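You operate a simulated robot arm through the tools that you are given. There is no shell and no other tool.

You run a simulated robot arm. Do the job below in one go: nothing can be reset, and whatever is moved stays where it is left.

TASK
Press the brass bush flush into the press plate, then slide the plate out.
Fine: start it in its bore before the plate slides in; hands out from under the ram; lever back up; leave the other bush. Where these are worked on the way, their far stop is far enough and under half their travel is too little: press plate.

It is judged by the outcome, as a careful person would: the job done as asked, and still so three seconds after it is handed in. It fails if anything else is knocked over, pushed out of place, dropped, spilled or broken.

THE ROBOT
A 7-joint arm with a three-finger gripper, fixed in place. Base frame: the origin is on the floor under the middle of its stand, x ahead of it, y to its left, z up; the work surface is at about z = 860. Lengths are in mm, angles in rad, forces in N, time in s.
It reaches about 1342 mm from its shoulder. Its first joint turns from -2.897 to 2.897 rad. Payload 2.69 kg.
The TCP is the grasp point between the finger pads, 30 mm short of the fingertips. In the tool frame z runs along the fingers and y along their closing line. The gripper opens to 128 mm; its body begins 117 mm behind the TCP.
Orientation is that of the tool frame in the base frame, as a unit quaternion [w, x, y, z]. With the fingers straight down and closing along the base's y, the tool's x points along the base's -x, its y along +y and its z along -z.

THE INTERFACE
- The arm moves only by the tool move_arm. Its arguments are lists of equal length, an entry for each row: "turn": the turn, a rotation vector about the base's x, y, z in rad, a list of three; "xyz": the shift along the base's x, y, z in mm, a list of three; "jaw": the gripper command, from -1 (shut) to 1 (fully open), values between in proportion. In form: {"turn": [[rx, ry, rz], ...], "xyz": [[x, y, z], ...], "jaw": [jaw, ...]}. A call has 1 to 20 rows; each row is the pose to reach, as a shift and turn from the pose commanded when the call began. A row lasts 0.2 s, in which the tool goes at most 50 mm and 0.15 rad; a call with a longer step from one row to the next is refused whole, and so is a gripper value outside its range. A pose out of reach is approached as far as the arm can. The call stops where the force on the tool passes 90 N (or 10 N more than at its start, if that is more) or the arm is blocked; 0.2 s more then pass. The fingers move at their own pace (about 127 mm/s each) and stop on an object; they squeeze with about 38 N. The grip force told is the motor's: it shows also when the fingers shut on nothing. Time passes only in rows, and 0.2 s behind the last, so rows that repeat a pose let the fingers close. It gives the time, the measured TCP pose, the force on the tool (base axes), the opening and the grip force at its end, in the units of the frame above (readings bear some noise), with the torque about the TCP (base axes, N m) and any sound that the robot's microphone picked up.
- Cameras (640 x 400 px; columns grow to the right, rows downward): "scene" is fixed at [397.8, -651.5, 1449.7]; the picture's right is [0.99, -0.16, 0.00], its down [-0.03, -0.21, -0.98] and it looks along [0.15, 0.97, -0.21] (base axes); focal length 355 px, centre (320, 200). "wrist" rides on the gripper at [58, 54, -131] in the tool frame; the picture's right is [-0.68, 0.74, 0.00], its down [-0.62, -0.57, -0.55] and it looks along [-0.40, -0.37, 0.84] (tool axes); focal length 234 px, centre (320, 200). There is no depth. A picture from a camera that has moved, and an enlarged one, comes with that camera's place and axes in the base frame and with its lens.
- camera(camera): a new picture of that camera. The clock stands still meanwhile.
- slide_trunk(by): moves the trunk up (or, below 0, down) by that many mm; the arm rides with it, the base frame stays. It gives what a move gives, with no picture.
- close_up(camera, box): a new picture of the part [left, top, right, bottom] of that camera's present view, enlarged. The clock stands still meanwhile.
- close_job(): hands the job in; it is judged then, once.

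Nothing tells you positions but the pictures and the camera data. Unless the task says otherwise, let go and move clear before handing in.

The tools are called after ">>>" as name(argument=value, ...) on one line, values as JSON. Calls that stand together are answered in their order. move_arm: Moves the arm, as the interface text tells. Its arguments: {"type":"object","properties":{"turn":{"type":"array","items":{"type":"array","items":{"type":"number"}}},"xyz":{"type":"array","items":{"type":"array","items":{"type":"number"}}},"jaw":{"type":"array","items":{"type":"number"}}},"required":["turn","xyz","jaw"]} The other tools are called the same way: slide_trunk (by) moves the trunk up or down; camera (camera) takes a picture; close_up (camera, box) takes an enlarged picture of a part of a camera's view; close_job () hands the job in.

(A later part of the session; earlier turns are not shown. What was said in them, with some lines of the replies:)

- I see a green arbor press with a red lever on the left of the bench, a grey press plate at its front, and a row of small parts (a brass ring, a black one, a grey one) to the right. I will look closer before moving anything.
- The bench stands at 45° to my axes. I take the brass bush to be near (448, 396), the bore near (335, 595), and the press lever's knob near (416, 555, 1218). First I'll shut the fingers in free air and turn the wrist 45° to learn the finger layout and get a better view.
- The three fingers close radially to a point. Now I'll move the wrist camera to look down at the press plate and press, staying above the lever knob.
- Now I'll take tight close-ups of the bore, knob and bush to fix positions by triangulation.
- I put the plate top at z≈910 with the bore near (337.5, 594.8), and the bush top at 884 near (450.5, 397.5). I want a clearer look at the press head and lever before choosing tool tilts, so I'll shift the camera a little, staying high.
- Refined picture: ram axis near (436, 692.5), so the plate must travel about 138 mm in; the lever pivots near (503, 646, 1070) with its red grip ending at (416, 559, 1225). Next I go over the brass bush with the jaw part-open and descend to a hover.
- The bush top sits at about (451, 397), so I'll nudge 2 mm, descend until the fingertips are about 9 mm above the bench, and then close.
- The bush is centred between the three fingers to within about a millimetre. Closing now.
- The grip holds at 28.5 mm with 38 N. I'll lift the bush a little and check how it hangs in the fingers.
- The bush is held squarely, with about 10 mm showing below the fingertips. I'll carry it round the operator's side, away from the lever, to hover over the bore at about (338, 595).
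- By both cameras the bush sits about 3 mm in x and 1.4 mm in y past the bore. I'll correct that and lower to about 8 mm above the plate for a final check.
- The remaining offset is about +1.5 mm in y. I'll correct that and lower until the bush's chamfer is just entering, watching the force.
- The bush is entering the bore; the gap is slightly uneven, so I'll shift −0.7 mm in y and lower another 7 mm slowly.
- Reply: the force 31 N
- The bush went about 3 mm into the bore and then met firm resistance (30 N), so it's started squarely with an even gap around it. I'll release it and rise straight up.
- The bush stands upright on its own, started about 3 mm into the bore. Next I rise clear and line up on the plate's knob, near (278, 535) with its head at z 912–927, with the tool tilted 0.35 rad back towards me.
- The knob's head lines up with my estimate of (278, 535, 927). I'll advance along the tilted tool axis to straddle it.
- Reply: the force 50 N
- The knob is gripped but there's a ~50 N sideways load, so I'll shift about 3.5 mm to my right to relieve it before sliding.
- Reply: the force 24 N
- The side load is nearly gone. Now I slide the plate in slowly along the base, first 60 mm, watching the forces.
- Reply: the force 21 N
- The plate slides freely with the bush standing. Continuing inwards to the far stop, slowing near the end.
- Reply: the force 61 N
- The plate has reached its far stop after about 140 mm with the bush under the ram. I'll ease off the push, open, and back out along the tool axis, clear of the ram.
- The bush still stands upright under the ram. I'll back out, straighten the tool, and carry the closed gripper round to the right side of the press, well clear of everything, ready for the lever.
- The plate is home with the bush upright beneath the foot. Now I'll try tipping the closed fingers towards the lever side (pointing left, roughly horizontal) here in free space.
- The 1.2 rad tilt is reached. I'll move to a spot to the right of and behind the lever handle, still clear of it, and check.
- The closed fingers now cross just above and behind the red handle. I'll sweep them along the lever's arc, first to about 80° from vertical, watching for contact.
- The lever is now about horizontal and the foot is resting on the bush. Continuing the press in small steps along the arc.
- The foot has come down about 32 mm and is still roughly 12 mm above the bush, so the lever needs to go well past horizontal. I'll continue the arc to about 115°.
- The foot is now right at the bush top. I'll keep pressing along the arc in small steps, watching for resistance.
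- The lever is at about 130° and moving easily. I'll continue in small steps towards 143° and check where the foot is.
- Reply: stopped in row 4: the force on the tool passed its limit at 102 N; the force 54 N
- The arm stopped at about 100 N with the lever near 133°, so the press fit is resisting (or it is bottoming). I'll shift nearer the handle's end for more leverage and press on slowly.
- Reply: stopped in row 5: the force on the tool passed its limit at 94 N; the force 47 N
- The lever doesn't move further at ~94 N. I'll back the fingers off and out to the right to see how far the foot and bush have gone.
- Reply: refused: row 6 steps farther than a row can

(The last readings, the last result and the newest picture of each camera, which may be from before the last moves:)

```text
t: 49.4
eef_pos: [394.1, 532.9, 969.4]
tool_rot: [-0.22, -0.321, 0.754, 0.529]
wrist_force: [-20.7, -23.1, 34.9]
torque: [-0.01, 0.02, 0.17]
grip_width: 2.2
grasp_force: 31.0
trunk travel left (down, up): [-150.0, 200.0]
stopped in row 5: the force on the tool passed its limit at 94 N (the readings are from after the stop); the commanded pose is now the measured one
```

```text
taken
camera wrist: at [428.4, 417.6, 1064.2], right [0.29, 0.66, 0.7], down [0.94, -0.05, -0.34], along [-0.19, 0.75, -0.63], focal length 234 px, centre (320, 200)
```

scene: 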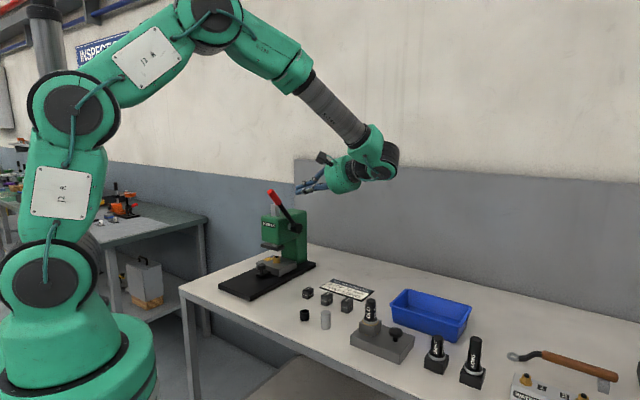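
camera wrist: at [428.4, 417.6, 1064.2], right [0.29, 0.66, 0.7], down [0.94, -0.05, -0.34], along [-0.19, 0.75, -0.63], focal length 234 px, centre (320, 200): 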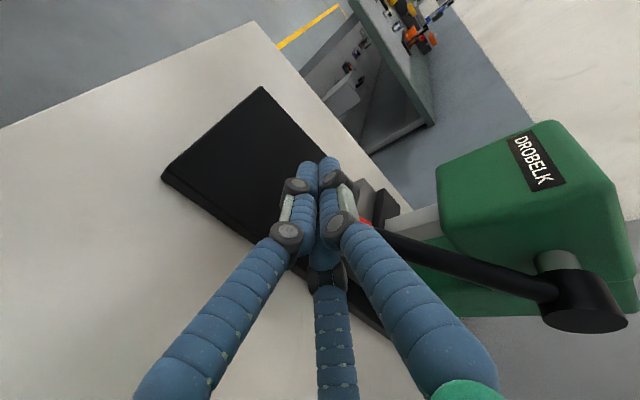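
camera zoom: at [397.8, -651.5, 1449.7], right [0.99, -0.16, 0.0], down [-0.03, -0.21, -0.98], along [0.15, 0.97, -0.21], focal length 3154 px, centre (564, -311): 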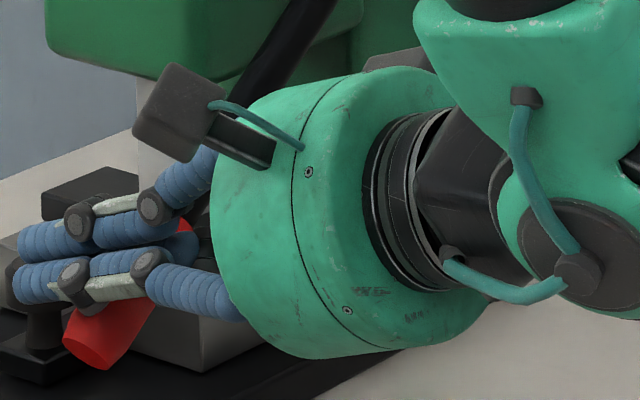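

That row was too long and nothing moved; I'll repeat with shorter steps.

>>> move_arm(turn=[[0, 0, 0], [0, 0, 0], [0, 0, 0], [0, 0, 0], [0, 0, 0], [0, 0, 0], [0, 0, 0], [0, 0, 0], [0, 0, 0]], xyz=[[-10, -10, 15], [-20, -20, 30], [-5, -38, 48], [15, -58, 70], [38, -80, 90], [62, -104, 110], [85, -127, 130], [100, -140, 155], [100, -140, 155]], jaw=[-1, -1, -1, -1, -1, -1, -1, -1, -1])

>>> close_up(camera="scene", box=[225, 170, 345, 280])

>>> close_up(camera="scene", box=[260, 235, 325, 280])

>>> camera(camera="wrist")

```text
t: 51.4
eef_pos: [497.5, 393.2, 1121.6]
tool_rot: [-0.221, -0.318, 0.756, 0.527]
wrist_force: [0.2, -0.2, 0.0]
torque: [0.01, -0.01, -0.04]
grip_width: 2.3
grasp_force: 31.5
trunk travel left (down, up): [-150.0, 200.0]
```

```text
3.64 times, centred on (285, 225) of scene
camera zoom: at [397.8, -651.5, 1449.7], right [0.99, -0.16, 0.0], down [-0.03, -0.21, -0.98], along [0.15, 0.97, -0.21], focal length 1290 px, centre (447, 109)
```

zoom: 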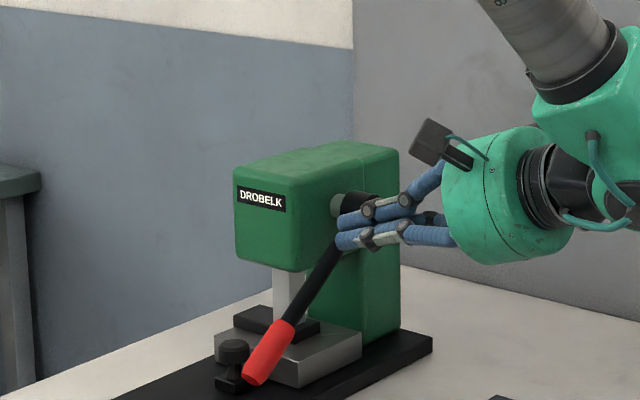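

```text
8.89 times, centred on (292, 258) of scene
camera zoom: at [397.8, -651.5, 1449.7], right [0.99, -0.16, 0.0], down [-0.03, -0.21, -0.98], along [0.15, 0.97, -0.21], focal length 3154 px, centre (564, -311)
```

zoom: 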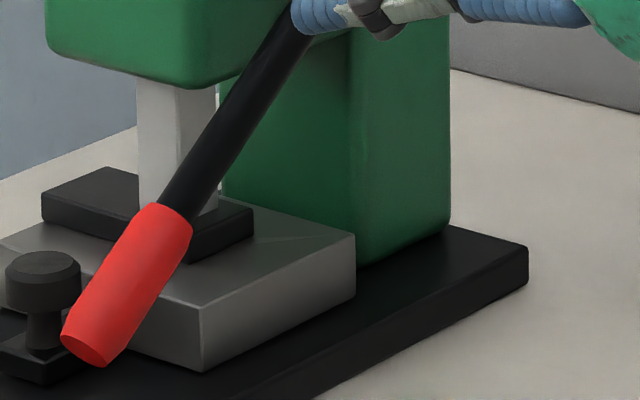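

```text
taken
camera wrist: at [530.4, 278.6, 1216.8], right [0.29, 0.66, 0.69], down [0.94, -0.06, -0.34], along [-0.18, 0.75, -0.64], focal length 234 px, centre (320, 200)
```

wrist: 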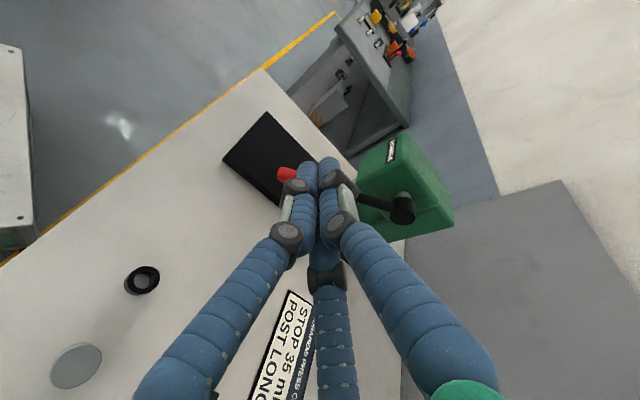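

The foot now seems to sit right down on the plate with no bush showing. Zooming in to confirm.

>>> close_up(camera="scene", box=[262, 250, 294, 272])

>>> close_up(camera="scene", box=[240, 220, 320, 285])

```text
16.00 times, centred on (278, 261) of scene
camera zoom: at [397.8, -651.5, 1449.7], right [0.99, -0.16, 0.0], down [-0.03, -0.21, -0.98], along [0.15, 0.97, -0.21], focal length 5678 px, centre (992, -776)
```

zoom: 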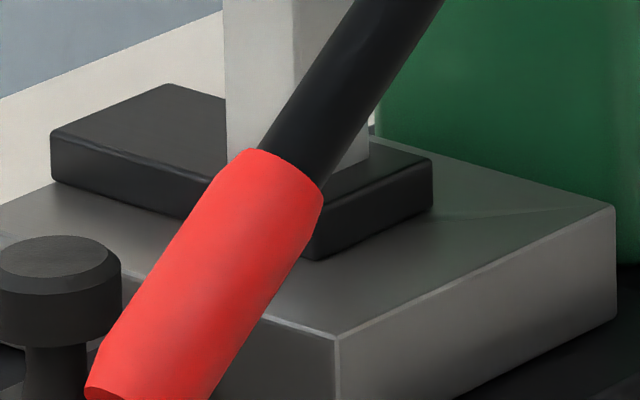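

```text
6.15 times, centred on (280, 252) of scene
camera zoom: at [397.8, -651.5, 1449.7], right [0.99, -0.16, 0.0], down [-0.03, -0.21, -0.98], along [0.15, 0.97, -0.21], focal length 2184 px, centre (566, -123)
```

zoom: 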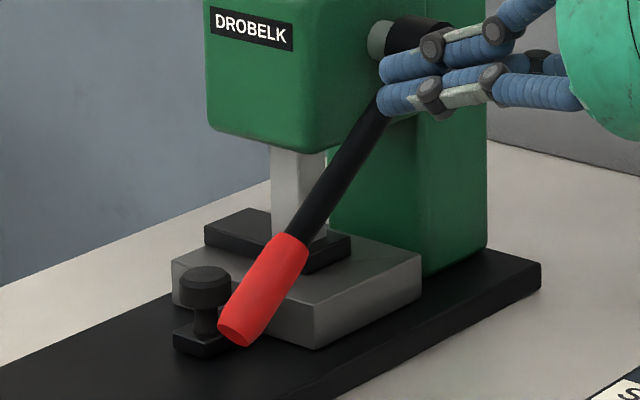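

The foot's corners match the plate-top height, so the foot is sitting on the plate and the bush is pressed home. Next I'll raise the lever by bringing the closed fingers in from the right under the black lever rod; first I move to a spot beside it.

>>> move_arm(turn=[[0, 0, 0], [0, 0, 0], [0, 0, 0], [0, 0, 0], [0, 0, 0], [0, 0, 0], [0, 0, 0], [0, 0, 0], [0, 0, 0]], xyz=[[30, 30, 0], [60, 60, -10], [87, 87, -40], [87, 87, -85], [87, 87, -130], [87, 87, -155.6], [60, 114, -155.6], [34, 140, -155.6], [34, 140, -155.6]], jaw=[-1, -1, -1, -1, -1, -1, -1, -1, -1])

>>> close_up(camera="scene", box=[225, 180, 385, 290])

>>> camera(camera="wrist")

```text
t: 53.4
eef_pos: [529.9, 536.0, 964.2]
tool_rot: [-0.22, -0.318, 0.756, 0.527]
wrist_force: [-0.1, 1.2, 0.8]
torque: [0.0, -0.01, 0.0]
grip_width: 2.1
grasp_force: 31.4
trunk travel left (down, up): [-150.0, 200.0]
```

```text
3.64 times, centred on (305, 235) of scene
camera zoom: at [397.8, -651.5, 1449.7], right [0.99, -0.16, 0.0], down [-0.03, -0.21, -0.98], along [0.15, 0.97, -0.21], focal length 1290 px, centre (374, 73)
```

zoom: 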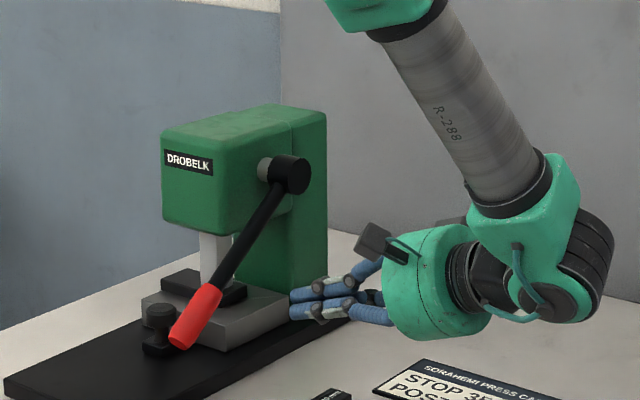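

```text
taken
camera wrist: at [563.9, 421.5, 1058.8], right [0.29, 0.66, 0.69], down [0.94, -0.06, -0.34], along [-0.18, 0.75, -0.64], focal length 234 px, centre (320, 200)
```

wrist: 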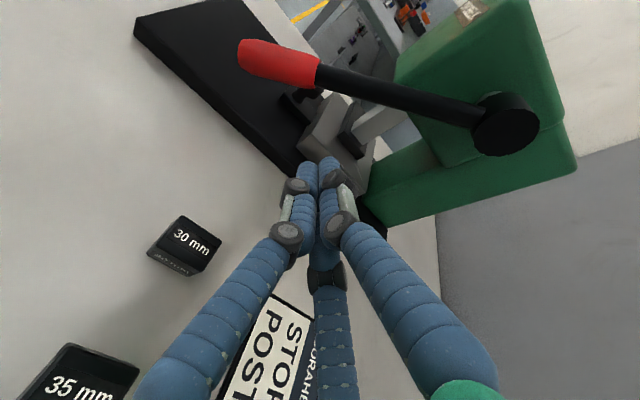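

>>> move_arm(turn=[[0, 0, 0], [0, 0, 0], [0, 0, 0], [0, 0, 0], [0, 0, 0]], xyz=[[-18, 18, 0], [-36, 36, 0], [-52, 52, 0], [-63, 63, 0], [-63, 63, 0]], jaw=[-1, -1, -1, -1, -1])

>>> close_up(camera="scene", box=[240, 200, 340, 280])

>>> camera(camera="wrist")

```text
t: 54.6
eef_pos: [468.2, 598.2, 963.4]
tool_rot: [-0.221, -0.319, 0.756, 0.527]
wrist_force: [-0.2, 0.3, -0.4]
torque: [0.0, 0.01, 0.0]
grip_width: 2.2
grasp_force: 31.2
trunk travel left (down, up): [-150.0, 200.0]
```

```text
5.00 times, centred on (290, 240) of scene
camera zoom: at [397.8, -651.5, 1449.7], right [0.99, -0.16, 0.0], down [-0.03, -0.21, -0.98], along [0.15, 0.97, -0.21], focal length 1774 px, centre (470, 0)
```

zoom: 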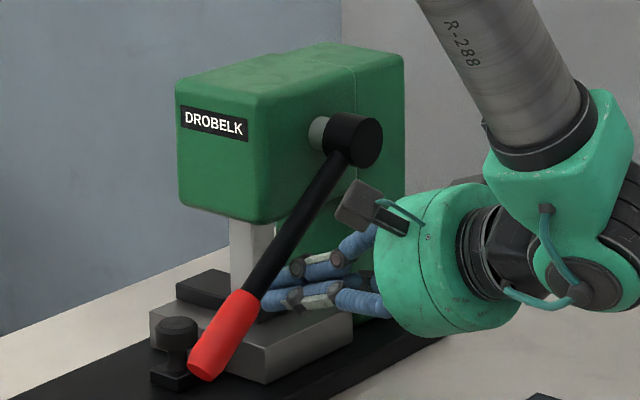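

```text
taken
camera wrist: at [501.2, 483.7, 1059.4], right [0.29, 0.66, 0.69], down [0.94, -0.06, -0.34], along [-0.18, 0.75, -0.64], focal length 234 px, centre (320, 200)
```

wrist: 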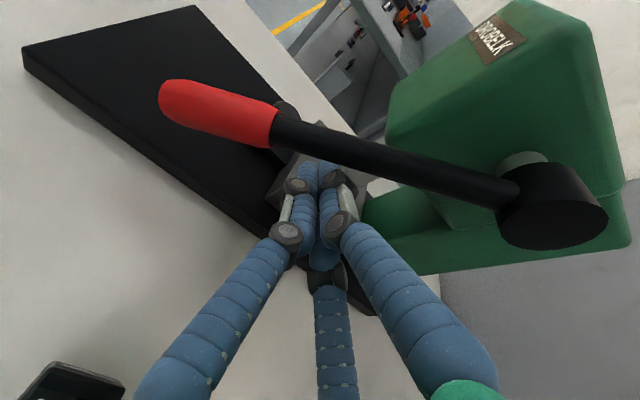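

The fingers are now under the lever rod. I'll raise it along its arc, first to about 80° from vertical.

>>> move_arm(turn=[[0, 0, 0], [0, 0, 0], [0, 0, 0], [0, 0, 0], [0, 0, 0], [0, 0, 0], [0, 0, 0], [0, 0, 0], [0, 0, 0], [0, 0, 0], [0, 0, 0], [0, 0, 0], [0, 0, 0], [0, 0, 0]], xyz=[[-3.5, -3.5, 8], [-6.9, -6.9, 15], [-10.8, -10.8, 19.5], [-14.7, -14.7, 24], [-20.8, -20.8, 32.8], [-25.2, -25.2, 41], [-29.3, -29.3, 49.2], [-32.7, -32.7, 58.3], [-35.8, -35.8, 67.5], [-38, -38, 77.3], [-39.8, -39.8, 87.2], [-40.8, -40.8, 97.3], [-41.4, -41.4, 107.5], [-41.4, -41.4, 107.5]], jaw=[-1, -1, -1, -1, -1, -1, -1, -1, -1, -1, -1, -1, -1, -1])

>>> close_up(camera="scene", box=[230, 180, 340, 280])

>>> camera(camera="wrist")

```text
t: 57.6
eef_pos: [428.7, 556.1, 1073.1]
tool_rot: [-0.221, -0.318, 0.755, 0.528]
wrist_force: [3.9, -4.6, -7.4]
torque: [0.07, 0.07, 0.0]
grip_width: 2.2
grasp_force: 31.6
trunk travel left (down, up): [-150.0, 200.0]
```

```text
4.00 times, centred on (285, 230) of scene
camera zoom: at [397.8, -651.5, 1449.7], right [0.99, -0.16, 0.0], down [-0.03, -0.21, -0.98], along [0.15, 0.97, -0.21], focal length 1419 px, centre (460, 80)
```

zoom: 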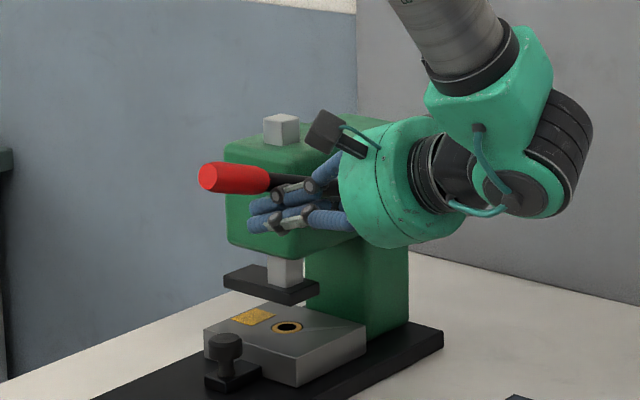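

```text
taken
camera wrist: at [462.2, 441.2, 1168.4], right [0.29, 0.66, 0.69], down [0.94, -0.06, -0.34], along [-0.19, 0.75, -0.64], focal length 234 px, centre (320, 200)
```

wrist: 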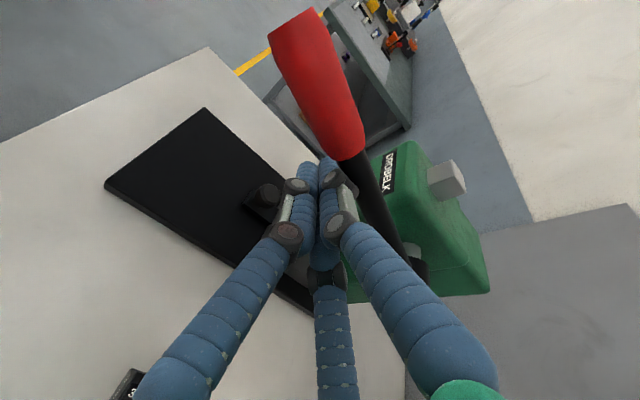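

The bush is visibly flush in the plate and the lever is coming up with the ram. Continuing to raise it to its original angle.

>>> move_arm(turn=[[0, 0, 0], [0, 0, 0], [0, 0, 0], [0, 0, 0], [0, 0, 0], [0, 0, 0], [0, 0, 0], [0, 0, 0], [0, 0, 0], [0, 0, 0]], xyz=[[0.3, 0.3, 10.2], [0.9, 0.9, 20.4], [2.4, 2.4, 30.4], [4.4, 4.4, 40.3], [7.1, 7.1, 49.8], [10.2, 10.2, 59], [14, 14, 67.7], [18.2, 18.2, 76], [19.7, 19.7, 78.5], [19.7, 19.7, 78.5]], jaw=[-1, -1, -1, -1, -1, -1, -1, -1, -1, -1])

>>> close_up(camera="scene", box=[245, 180, 325, 280])

>>> camera(camera="wrist")

```text
t: 59.8
eef_pos: [446.4, 575.5, 1151.1]
tool_rot: [-0.222, -0.318, 0.756, 0.527]
wrist_force: [-2.7, -14.2, -14.4]
torque: [0.18, -0.02, 0.03]
grip_width: 1.8
grasp_force: 31.6
trunk travel left (down, up): [-150.0, 200.0]
```

```text
4.00 times, centred on (285, 230) of scene
camera zoom: at [397.8, -651.5, 1449.7], right [0.99, -0.16, 0.0], down [-0.03, -0.21, -0.98], along [0.15, 0.97, -0.21], focal length 1419 px, centre (460, 80)
```

zoom: 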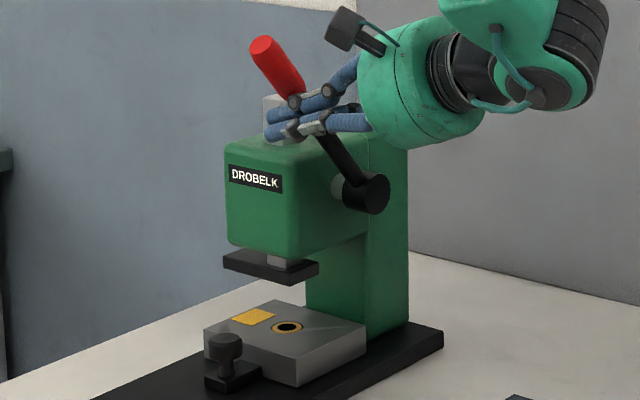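

```text
taken
camera wrist: at [479.9, 461.0, 1246.3], right [0.29, 0.66, 0.69], down [0.94, -0.06, -0.34], along [-0.19, 0.75, -0.64], focal length 234 px, centre (320, 200)
```

wrist: 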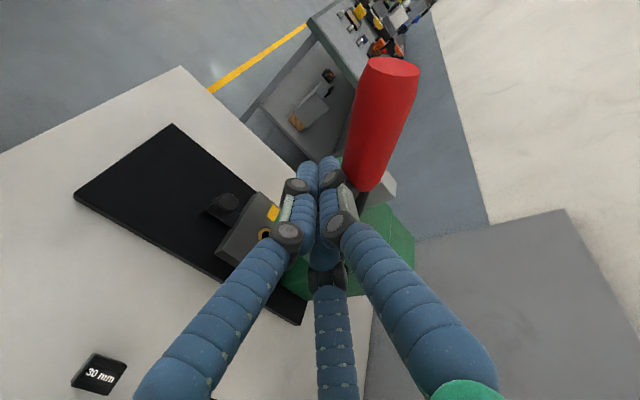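

>>> move_arm(turn=[[0, 0, 0], [0, 0, 0], [0, 0, 0], [0, 0, 0], [0, 0, 0]], xyz=[[1.1, 1.1, 1.3], [2.2, 2.2, 2.5], [3.3, 3.3, 3.7], [4.4, 4.4, 5], [4.4, 4.4, 5]], jaw=[-1, -1, -1, -1, -1])

>>> close_up(camera="scene", box=[245, 180, 325, 280])

```text
t: 61.0
eef_pos: [447.4, 577.1, 1150.9]
tool_rot: [-0.225, -0.319, 0.757, 0.525]
wrist_force: [-40.0, -54.6, -48.7]
torque: [0.6, -0.46, 0.35]
grip_width: 1.9
grasp_force: 31.3
trunk travel left (down, up): [-150.0, 200.0]
```

```text
4.00 times, centred on (285, 230) of scene
camera zoom: at [397.8, -651.5, 1449.7], right [0.99, -0.16, 0.0], down [-0.03, -0.21, -0.98], along [0.15, 0.97, -0.21], focal length 1419 px, centre (460, 80)
```

zoom: 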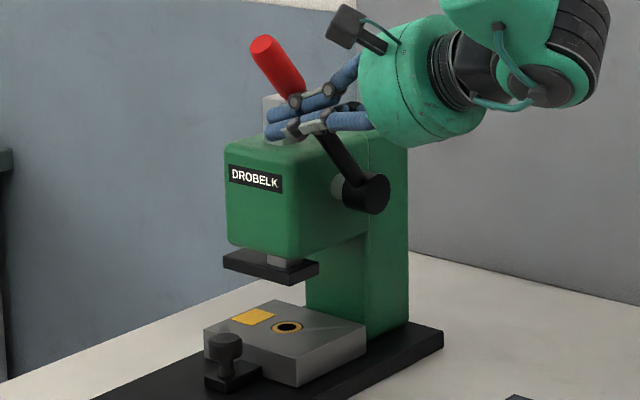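

The lever is against its upper stop (about 80 N, no further motion). I'll back the fingers off and out to the right, and check that it stays up.

>>> move_arm(turn=[[0, 0, 0], [0, 0, 0], [0, 0, 0], [0, 0, 0], [0, 0, 0], [0, 0, 0], [0, 0, 0], [0, 0, 0]], xyz=[[-7, -7, -8], [-15, -15, -16], [-24, -24, -24], [1, -49, -24], [26, -74, -20], [51, -99, -10], [76, -124, 0], [76, -124, 0]], jaw=[-1, -1, -1, -1, -1, -1, -1, -1])

>>> close_up(camera="scene", box=[245, 180, 325, 280])

>>> camera(camera="scene")

>>> close_up(camera="scene", box=[250, 245, 310, 285])

```text
t: 62.8
eef_pos: [527.7, 456.0, 1154.2]
tool_rot: [-0.221, -0.319, 0.756, 0.527]
wrist_force: [0.0, -0.1, 0.4]
torque: [0.02, 0.02, -0.02]
grip_width: 2.1
grasp_force: 31.6
trunk travel left (down, up): [-150.0, 200.0]
```

```text
4.00 times, centred on (285, 230) of scene
camera zoom: at [397.8, -651.5, 1449.7], right [0.99, -0.16, 0.0], down [-0.03, -0.21, -0.98], along [0.15, 0.97, -0.21], focal length 1419 px, centre (460, 80)
```

zoom: 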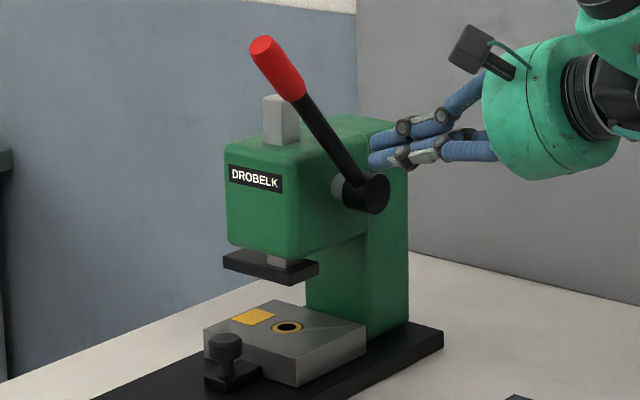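

```text
taken
```

scene: 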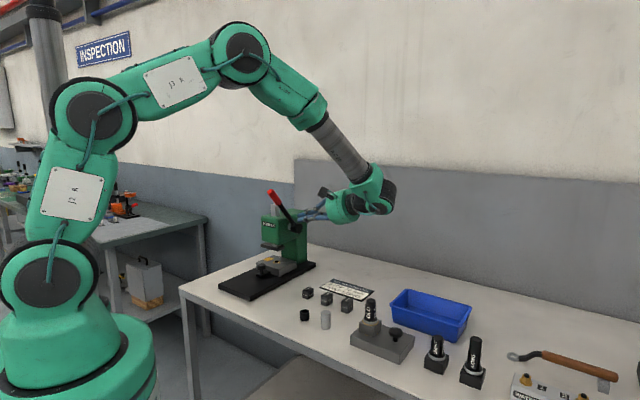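

```text
10.00 times, centred on (280, 265) of scene
camera zoom: at [397.8, -651.5, 1449.7], right [0.99, -0.16, 0.0], down [-0.03, -0.21, -0.98], along [0.15, 0.97, -0.21], focal length 3549 px, centre (720, -450)
```

zoom: 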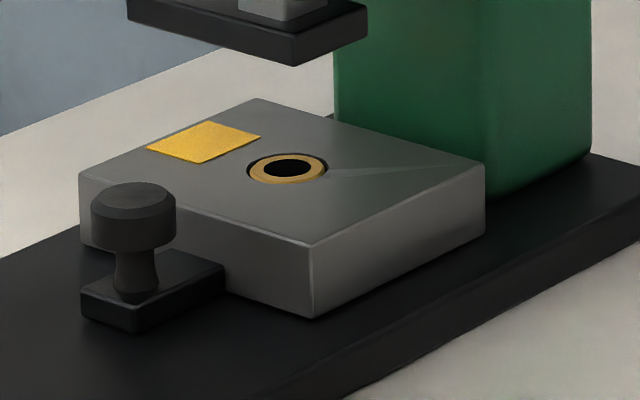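

The lever is back exactly where it began, and the bush is flush in the plate. Now I'll bring the arm out to the operator's side, straightening the tool on the way.

>>> move_arm(turn=[[-0.0943, -0.0943, 0], [-0.1886, -0.1886, 0], [-0.2829, -0.2829, 0], [-0.3772, -0.3772, 0], [-0.4715, -0.4715, 0], [-0.5658, -0.5658, 0], [-0.66, -0.66, 0], [-0.7544, -0.7544, 0], [-0.85, -0.85, 0], [-0.85, -0.85, 0]], xyz=[[-12, -16, 9], [-24, -31, 18], [-37, -47, 28], [-49, -63, 37], [-61, -79, 46], [-73, -94, 55], [-86, -110, 65], [-98, -126, 74], [-110, -141, 83], [-110, -141, 83]], jaw=[-1, -1, -1, -1, -1, -1, -1, -1, -1, -1])

```text
t: 65.0
eef_pos: [417.0, 314.6, 1239.4]
tool_rot: [-0.007, -0.385, 0.923, 0.005]
wrist_force: [-0.3, -0.3, 0.1]
torque: [0.02, -0.06, 0.01]
grip_width: 2.0
grasp_force: 31.6
trunk travel left (down, up): [-150.0, 200.0]
```

>>> move_arm(turn=[[0, 0, 0], [0, 0, 0], [0, 0, 0], [0.08, -0.08, 0], [0.16, -0.16, 0], [0.2475, -0.2475, 0], [0.2475, -0.2475, 0], [0.2475, -0.2475, 0]], xyz=[[-16, 21, -40], [-39, 44, -77], [-64, 69, -107], [-89, 94, -132], [-117, 122, -152], [-145, 150, -177], [-173, 180, -202], [-173, 180, -202]], jaw=[-1, -1, -0.5, 0, 0, 0, 0, 0])

>>> camera(camera="wrist")

>>> camera(camera="scene")

```text
t: 66.8
eef_pos: [244.7, 494.7, 1036.6]
tool_rot: [0.155, -0.381, 0.909, 0.071]
wrist_force: [0.2, 1.7, -0.5]
torque: [-0.06, 0.0, 0.0]
grip_width: 64.1
grasp_force: 0.1
trunk travel left (down, up): [-150.0, 200.0]
```

```text
taken
camera wrist: at [138.9, 461.2, 1141.0], right [-0.08, 0.97, 0.23], down [0.69, -0.12, 0.72], along [0.72, 0.22, -0.66], focal length 234 px, centre (320, 200)
```

wrist: 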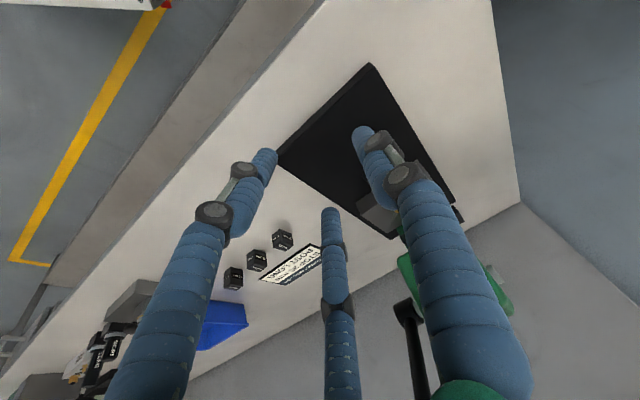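

```text
taken
```

scene: 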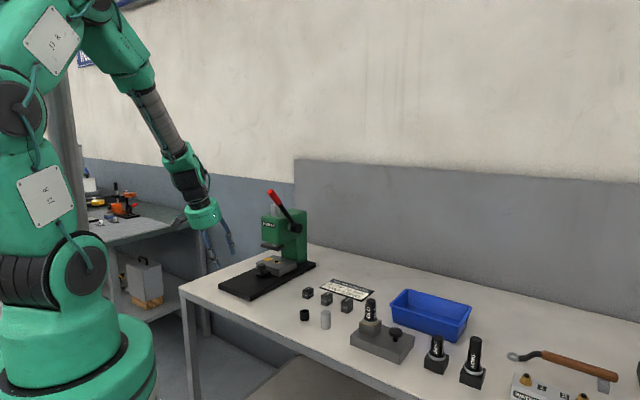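

>>> move_arm(turn=[[0, 0, 0], [0, 0, 0], [0, 0, 0], [0, 0, 0], [0, 0, 0], [0, 0, 0]], xyz=[[25, 25, -3], [50, 50, -10], [75, 75, -22], [99, 99, -35], [119, 119, -50], [119, 119, -50]], jaw=[0, 0, 0, 0, 0, 0])

>>> close_up(camera="wrist", box=[240, 90, 400, 220])

>>> close_up(camera="scene", box=[220, 200, 320, 290])

```text
t: 68.2
eef_pos: [364.4, 614.7, 986.1]
tool_rot: [0.154, -0.382, 0.908, 0.071]
wrist_force: [0.7, -0.1, -0.9]
torque: [0.0, 0.01, 0.03]
grip_width: 63.8
grasp_force: 0.0
trunk travel left (down, up): [-150.0, 200.0]
```

```text
3.08 times, centred on (320, 155) of wrist
camera zoom: at [256.9, 580.9, 1090.0], right [-0.08, 0.97, 0.23], down [0.69, -0.12, 0.72], along [0.72, 0.22, -0.66], focal length 720 px, centre (320, 338)
```

zoom: 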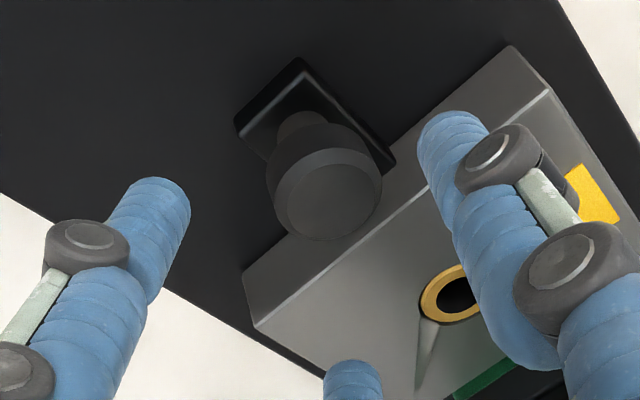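

```text
4.44 times, centred on (270, 245) of scene
camera zoom: at [397.8, -651.5, 1449.7], right [0.99, -0.16, 0.0], down [-0.03, -0.21, -0.98], along [0.15, 0.97, -0.21], focal length 1577 px, centre (542, 0)
```

zoom: 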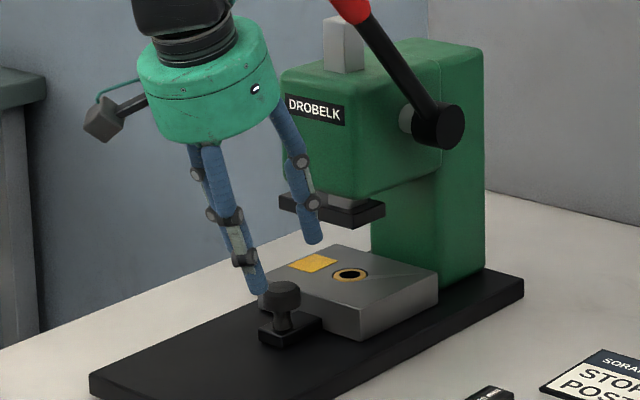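

>>> move_arm(turn=[[0, 0, 0], [0, 0, 0], [0, 0, 0], [0, 0, 0], [0, 0, 0]], xyz=[[3, 3, -12], [6, 6, -25], [9.5, 9.5, -38], [12.8, 12.6, -49.5], [12.8, 12.6, -49.5]], jaw=[0, 0, 0, 0, 0])

>>> close_up(camera="wrist", box=[240, 90, 400, 220])

>>> close_up(camera="scene", box=[235, 230, 325, 290])

```text
t: 69.4
eef_pos: [373.5, 625.7, 938.7]
tool_rot: [0.154, -0.381, 0.909, 0.071]
wrist_force: [0.0, 0.0, -0.4]
torque: [0.01, -0.02, 0.0]
grip_width: 64.0
grasp_force: 0.1
trunk travel left (down, up): [-150.0, 200.0]
```

```text
3.08 times, centred on (320, 155) of wrist
camera zoom: at [267.6, 592.9, 1041.5], right [-0.08, 0.97, 0.23], down [0.69, -0.12, 0.72], along [0.72, 0.22, -0.66], focal length 720 px, centre (320, 338)
```

zoom: 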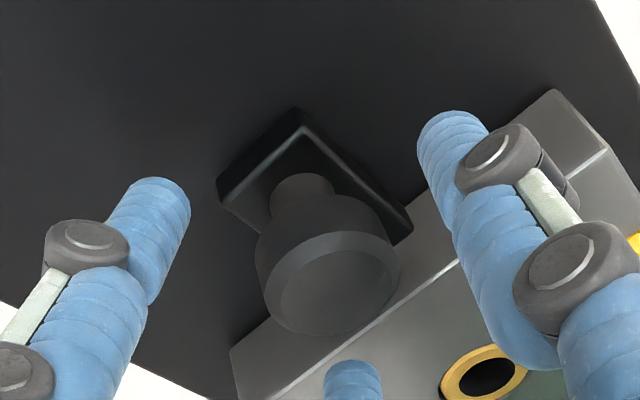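

```text
6.67 times, centred on (280, 260) of scene
camera zoom: at [397.8, -651.5, 1449.7], right [0.99, -0.16, 0.0], down [-0.03, -0.21, -0.98], along [0.15, 0.97, -0.21], focal length 2366 px, centre (587, -200)
```

zoom: 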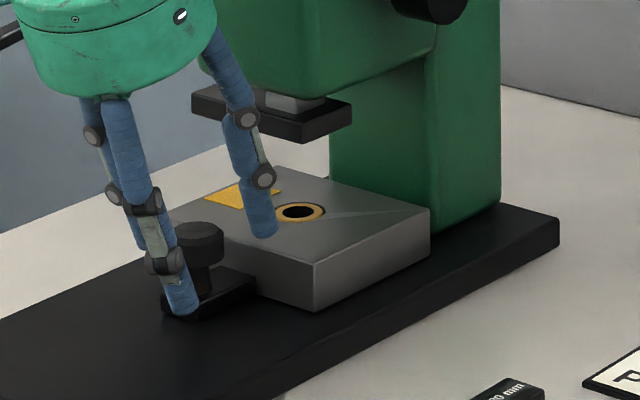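

>>> move_arm(turn=[[0, 0, 0], [0, 0, 0], [0, 0, 0], [0, 0, 0], [0, 0, 0]], xyz=[[1, 1, -1.5], [1, 1, -1.5], [1, 1, -1.5], [1, 1, -1.5], [1, 1, -1.5]], jaw=[-0.3, -0.5, -1, -1, -1])

>>> close_up(camera="wrist", box=[240, 90, 400, 220])

>>> close_up(camera="scene", box=[235, 230, 325, 290])

```text
t: 70.6
eef_pos: [375.6, 626.9, 936.2]
tool_rot: [0.154, -0.381, 0.909, 0.07]
wrist_force: [-6.8, 3.7, -0.9]
torque: [0.05, 0.26, 0.14]
grip_width: 32.0
grasp_force: 44.5
trunk travel left (down, up): [-150.0, 200.0]
```

```text
3.08 times, centred on (320, 155) of wrist
camera zoom: at [268.5, 594.0, 1040.2], right [-0.08, 0.97, 0.23], down [0.69, -0.12, 0.72], along [0.72, 0.22, -0.66], focal length 720 px, centre (320, 338)
```

zoom: 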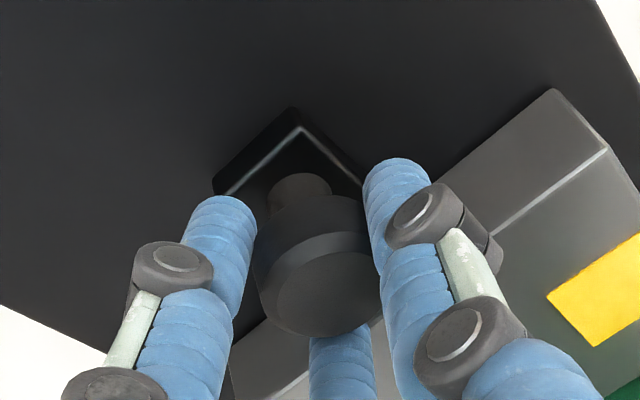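

```text
6.67 times, centred on (280, 260) of scene
camera zoom: at [397.8, -651.5, 1449.7], right [0.99, -0.16, 0.0], down [-0.03, -0.21, -0.98], along [0.15, 0.97, -0.21], focal length 2366 px, centre (587, -200)
```

zoom: 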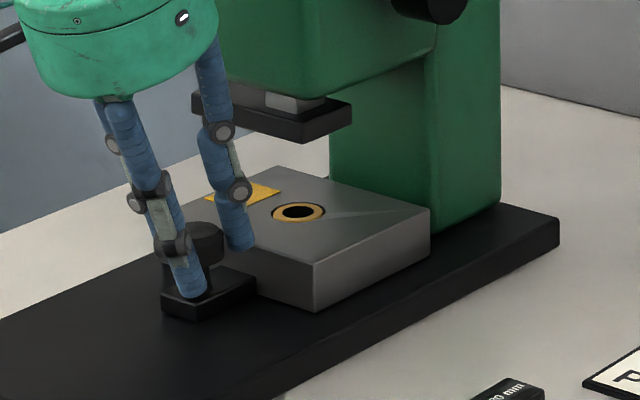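

Gripped centrally with almost no side load. Now I slide the plate out slowly along the base, towards its outer stop.

>>> move_arm(turn=[[0, 0, 0], [0, 0, 0], [0, 0, 0], [0, 0, 0], [0, 0, 0], [0, 0, 0], [0, 0, 0], [0, 0, 0], [0, 0, 0], [0, 0, 0], [0, 0, 0], [0, 0, 0], [0, 0, 0], [0, 0, 0], [0, 0, 0], [0, 0, 0], [0, 0, 0]], xyz=[[-3, -3, 0], [-8, -8, 0], [-14, -14, 0], [-21, -21, 0], [-28, -28, 0], [-35, -35, 0], [-42, -42, 0], [-49, -49, 0], [-56, -56, 0], [-63, -63, 0], [-70, -70, 0], [-77, -77, 0], [-83, -83, 0], [-88, -88, 0], [-92, -92, 0], [-95, -95, 0], [-95, -95, 0]], jaw=[-1, -1, -1, -1, -1, -1, -1, -1, -1, -1, -1, -1, -1, -1, -1, -1, -1])

>>> close_up(camera="scene", box=[205, 200, 325, 300])

```text
t: 74.2
eef_pos: [282.1, 533.4, 935.5]
tool_rot: [0.155, -0.38, 0.909, 0.073]
wrist_force: [3.1, 0.7, 23.4]
torque: [-0.07, 0.0, -0.1]
grip_width: 32.1
grasp_force: 45.1
trunk travel left (down, up): [-150.0, 200.0]
```

```text
4.00 times, centred on (265, 250) of scene
camera zoom: at [397.8, -651.5, 1449.7], right [0.99, -0.16, 0.0], down [-0.03, -0.21, -0.98], along [0.15, 0.97, -0.21], focal length 1419 px, centre (540, 0)
```

zoom: 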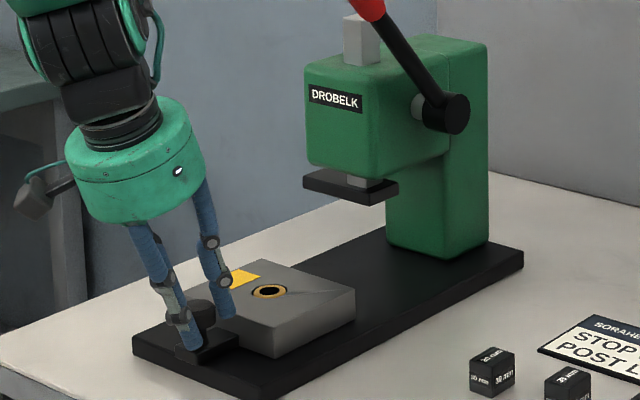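

>>> move_arm(turn=[[0, 0, 0], [0, 0, 0], [0, 0, 0], [0, 0, 0], [0, 0, 0], [0, 0, 0]], xyz=[[-1.5, -1.5, 0], [-3, -3, 0], [-4.5, -4.5, 0], [-6, -6, 0], [-7.5, -7.5, 0], [-7.5, -7.5, 0]], jaw=[-1, -1, -1, -1, -1, -1])

>>> close_up(camera="scene", box=[205, 200, 325, 300])

```text
t: 75.6
eef_pos: [275.8, 529.2, 936.5]
tool_rot: [0.155, -0.382, 0.908, 0.072]
wrist_force: [14.5, 24.0, -1.1]
torque: [0.98, -0.36, -0.04]
grip_width: 32.0
grasp_force: 45.1
trunk travel left (down, up): [-150.0, 200.0]
```

```text
4.00 times, centred on (265, 250) of scene
camera zoom: at [397.8, -651.5, 1449.7], right [0.99, -0.16, 0.0], down [-0.03, -0.21, -0.98], along [0.15, 0.97, -0.21], focal length 1419 px, centre (540, 0)
```

zoom: 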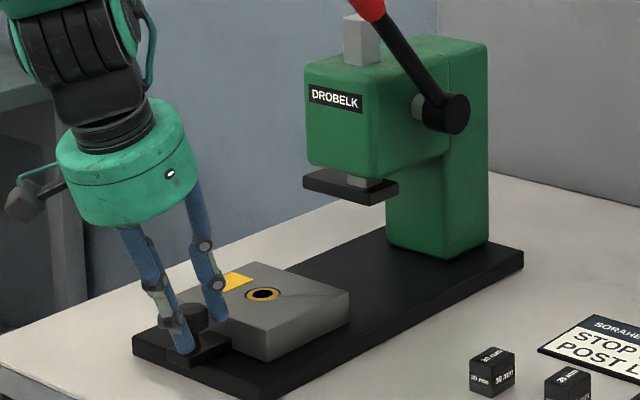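

The plate is back at its outer stop (27 N of reaction at the starting position). I'll ease off, open, and back away along the tool axis.

>>> move_arm(turn=[[0, 0, 0], [0, 0, 0], [0, 0, 0], [0, 0, 0], [0, 0, 0], [0, 0, 0], [0, 0, 0], [0, 0, 0], [0, 0, 0], [0, 0, 0]], xyz=[[1, 1, 0], [1.3, 1.3, 0], [1.3, 1.3, 0], [1.3, 1.3, 0], [1.3, 1.3, 0], [-3, -3, 17], [-9, -9, 40], [-15, -15, 65], [-30, -30, 100], [-30, -30, 100]], jaw=[-1, -1, -0.5, 0, 0, 0, 0, 0, 0, 0])

>>> close_up(camera="scene", box=[205, 200, 325, 300])

>>> close_up(camera="scene", box=[235, 250, 285, 290])

>>> camera(camera="wrist")

```text
t: 77.8
eef_pos: [243.9, 496.8, 1036.7]
tool_rot: [0.155, -0.381, 0.909, 0.072]
wrist_force: [0.0, 0.3, 0.2]
torque: [0.05, -0.02, 0.03]
grip_width: 63.9
grasp_force: 0.1
trunk travel left (down, up): [-150.0, 200.0]
```

```text
4.00 times, centred on (265, 250) of scene
camera zoom: at [397.8, -651.5, 1449.7], right [0.99, -0.16, 0.0], down [-0.03, -0.21, -0.98], along [0.15, 0.97, -0.21], focal length 1419 px, centre (540, 0)
```

zoom: 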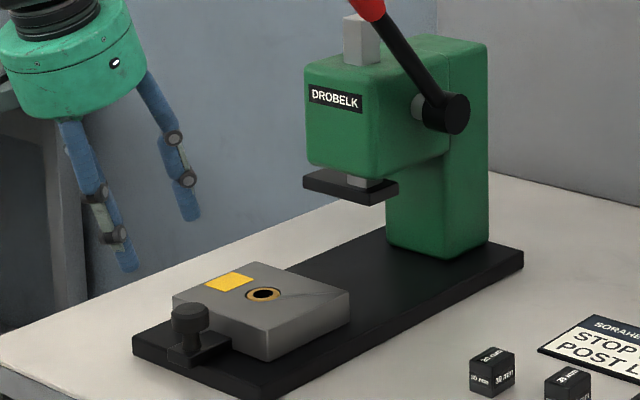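

```text
10.00 times, centred on (260, 270) of scene
camera zoom: at [397.8, -651.5, 1449.7], right [0.99, -0.16, 0.0], down [-0.03, -0.21, -0.98], along [0.15, 0.97, -0.21], focal length 3549 px, centre (920, -500)
```

zoom: 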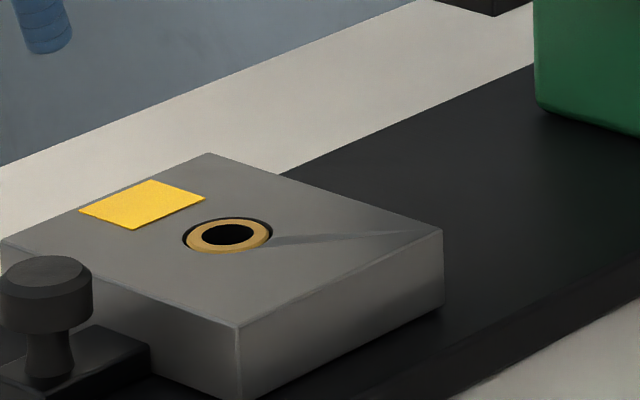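

```text
taken
camera wrist: at [137.3, 462.2, 1140.4], right [-0.08, 0.97, 0.24], down [0.69, -0.12, 0.72], along [0.72, 0.22, -0.66], focal length 234 px, centre (320, 200)
```

wrist: 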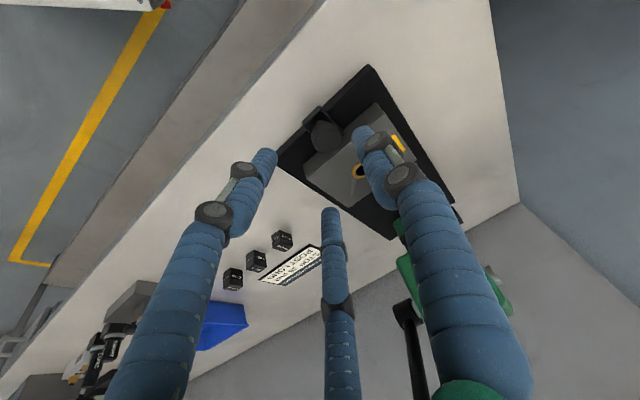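

>>> close_up(camera="scene", box=[250, 266, 266, 278])

>>> close_up(camera="wrist", box=[340, 155, 380, 185])

>>> camera(camera="scene")

```text
16.00 times, centred on (258, 272) of scene
camera zoom: at [397.8, -651.5, 1449.7], right [0.99, -0.16, 0.0], down [-0.03, -0.21, -0.98], along [0.15, 0.97, -0.21], focal length 5678 px, centre (1312, -952)
```

zoom: 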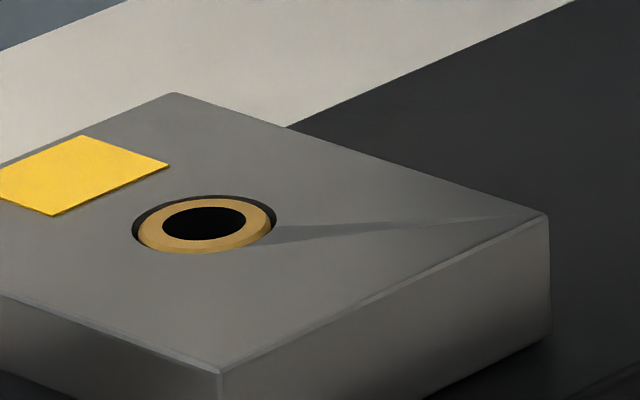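

```text
13.33 times, centred on (360, 170) of wrist
camera zoom: at [137.3, 462.2, 1140.4], right [-0.08, 0.97, 0.24], down [0.69, -0.12, 0.72], along [0.72, 0.22, -0.66], focal length 3122 px, centre (-213, 600)
```

zoom: 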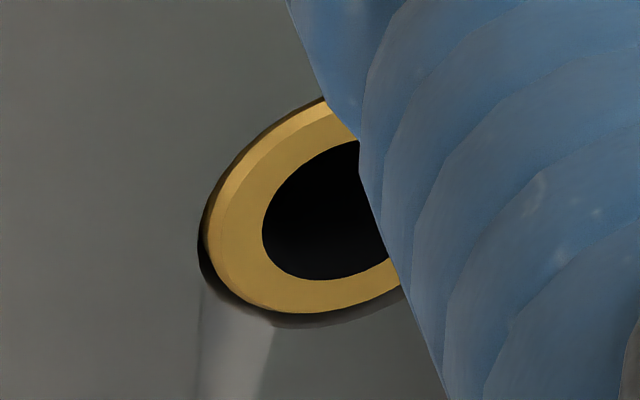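

```text
taken
```

scene: 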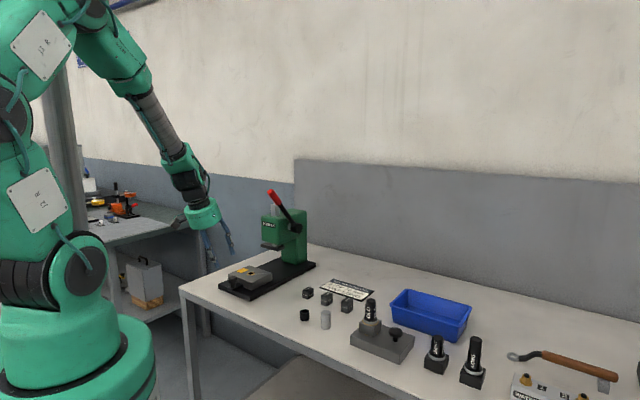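

The plate is out at its starting stop, the brass bush is flush in its bore, the lever is up and the black bush and the rest are untouched. I'll move a little further clear and take one last look before handing in.

>>> move_arm(turn=[[0, 0, 0], [0, 0, 0], [0, 0, 0], [0, 0, 0], [0, 0, 0]], xyz=[[-10, -15, 30], [-20, -35, 65], [-30, -55, 100], [-30, -60, 120], [-30, -60, 120]], jaw=[0, 0, 0, 0, 0])

>>> close_up(camera="scene", box=[205, 180, 365, 340])

```text
t: 79.0
eef_pos: [215.2, 431.4, 1158.0]
tool_rot: [0.155, -0.381, 0.909, 0.071]
wrist_force: [-0.5, 0.2, 0.7]
torque: [0.01, -0.01, -0.01]
grip_width: 63.9
grasp_force: 0.2
trunk travel left (down, up): [-150.0, 200.0]
```

```text
2.50 times, centred on (285, 260) of scene
camera zoom: at [397.8, -651.5, 1449.7], right [0.99, -0.16, 0.0], down [-0.03, -0.21, -0.98], along [0.15, 0.97, -0.21], focal length 887 px, centre (408, 50)
```

zoom: 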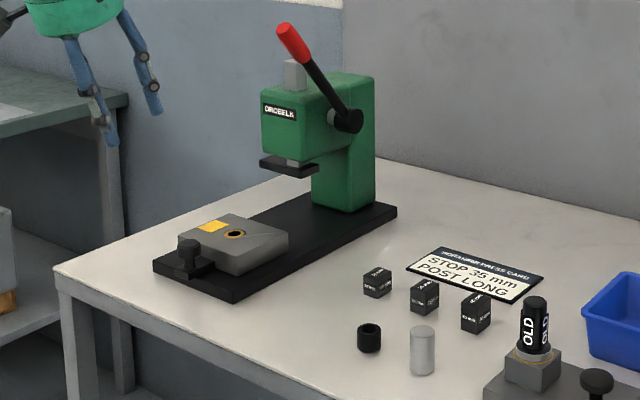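

The plate is out with the bush flush in it, the lever is up, the other bush and everything else stand where they were, and the gripper is clear. Handing in.

>>> close_job()

```text
The job is handed in.
```

I pressed the brass bush flush into the press plate, slid the plate back out to its outer stop, and handed the job in.

- **Bush:** I started it about 3 mm into the bore before the plate went in. The lever then came down until the press foot sat on the plate. In the close-ups the bush top looks level with the plate to within about 1 mm.
- **Plate:** It travelled about 140 mm in to its far stop. Afterwards I pulled it back out to where it began.
- **Lever:** It is back up against its upper stop, where it was at the start, and it stayed there when I let go.
- **Hands:** The gripper was clear of the ram for the whole press. I worked the lever from the right side of the machine.
- **Everything else:** The black bush, the three stop blocks and the other nearby parts stand where they were in the last picture. The gripper is open and clear.

The arm's force limit stopped the downstroke twice, at 102 N and 94 N. Both stops came with the lever at the bottom, where the foot was already on the plate.
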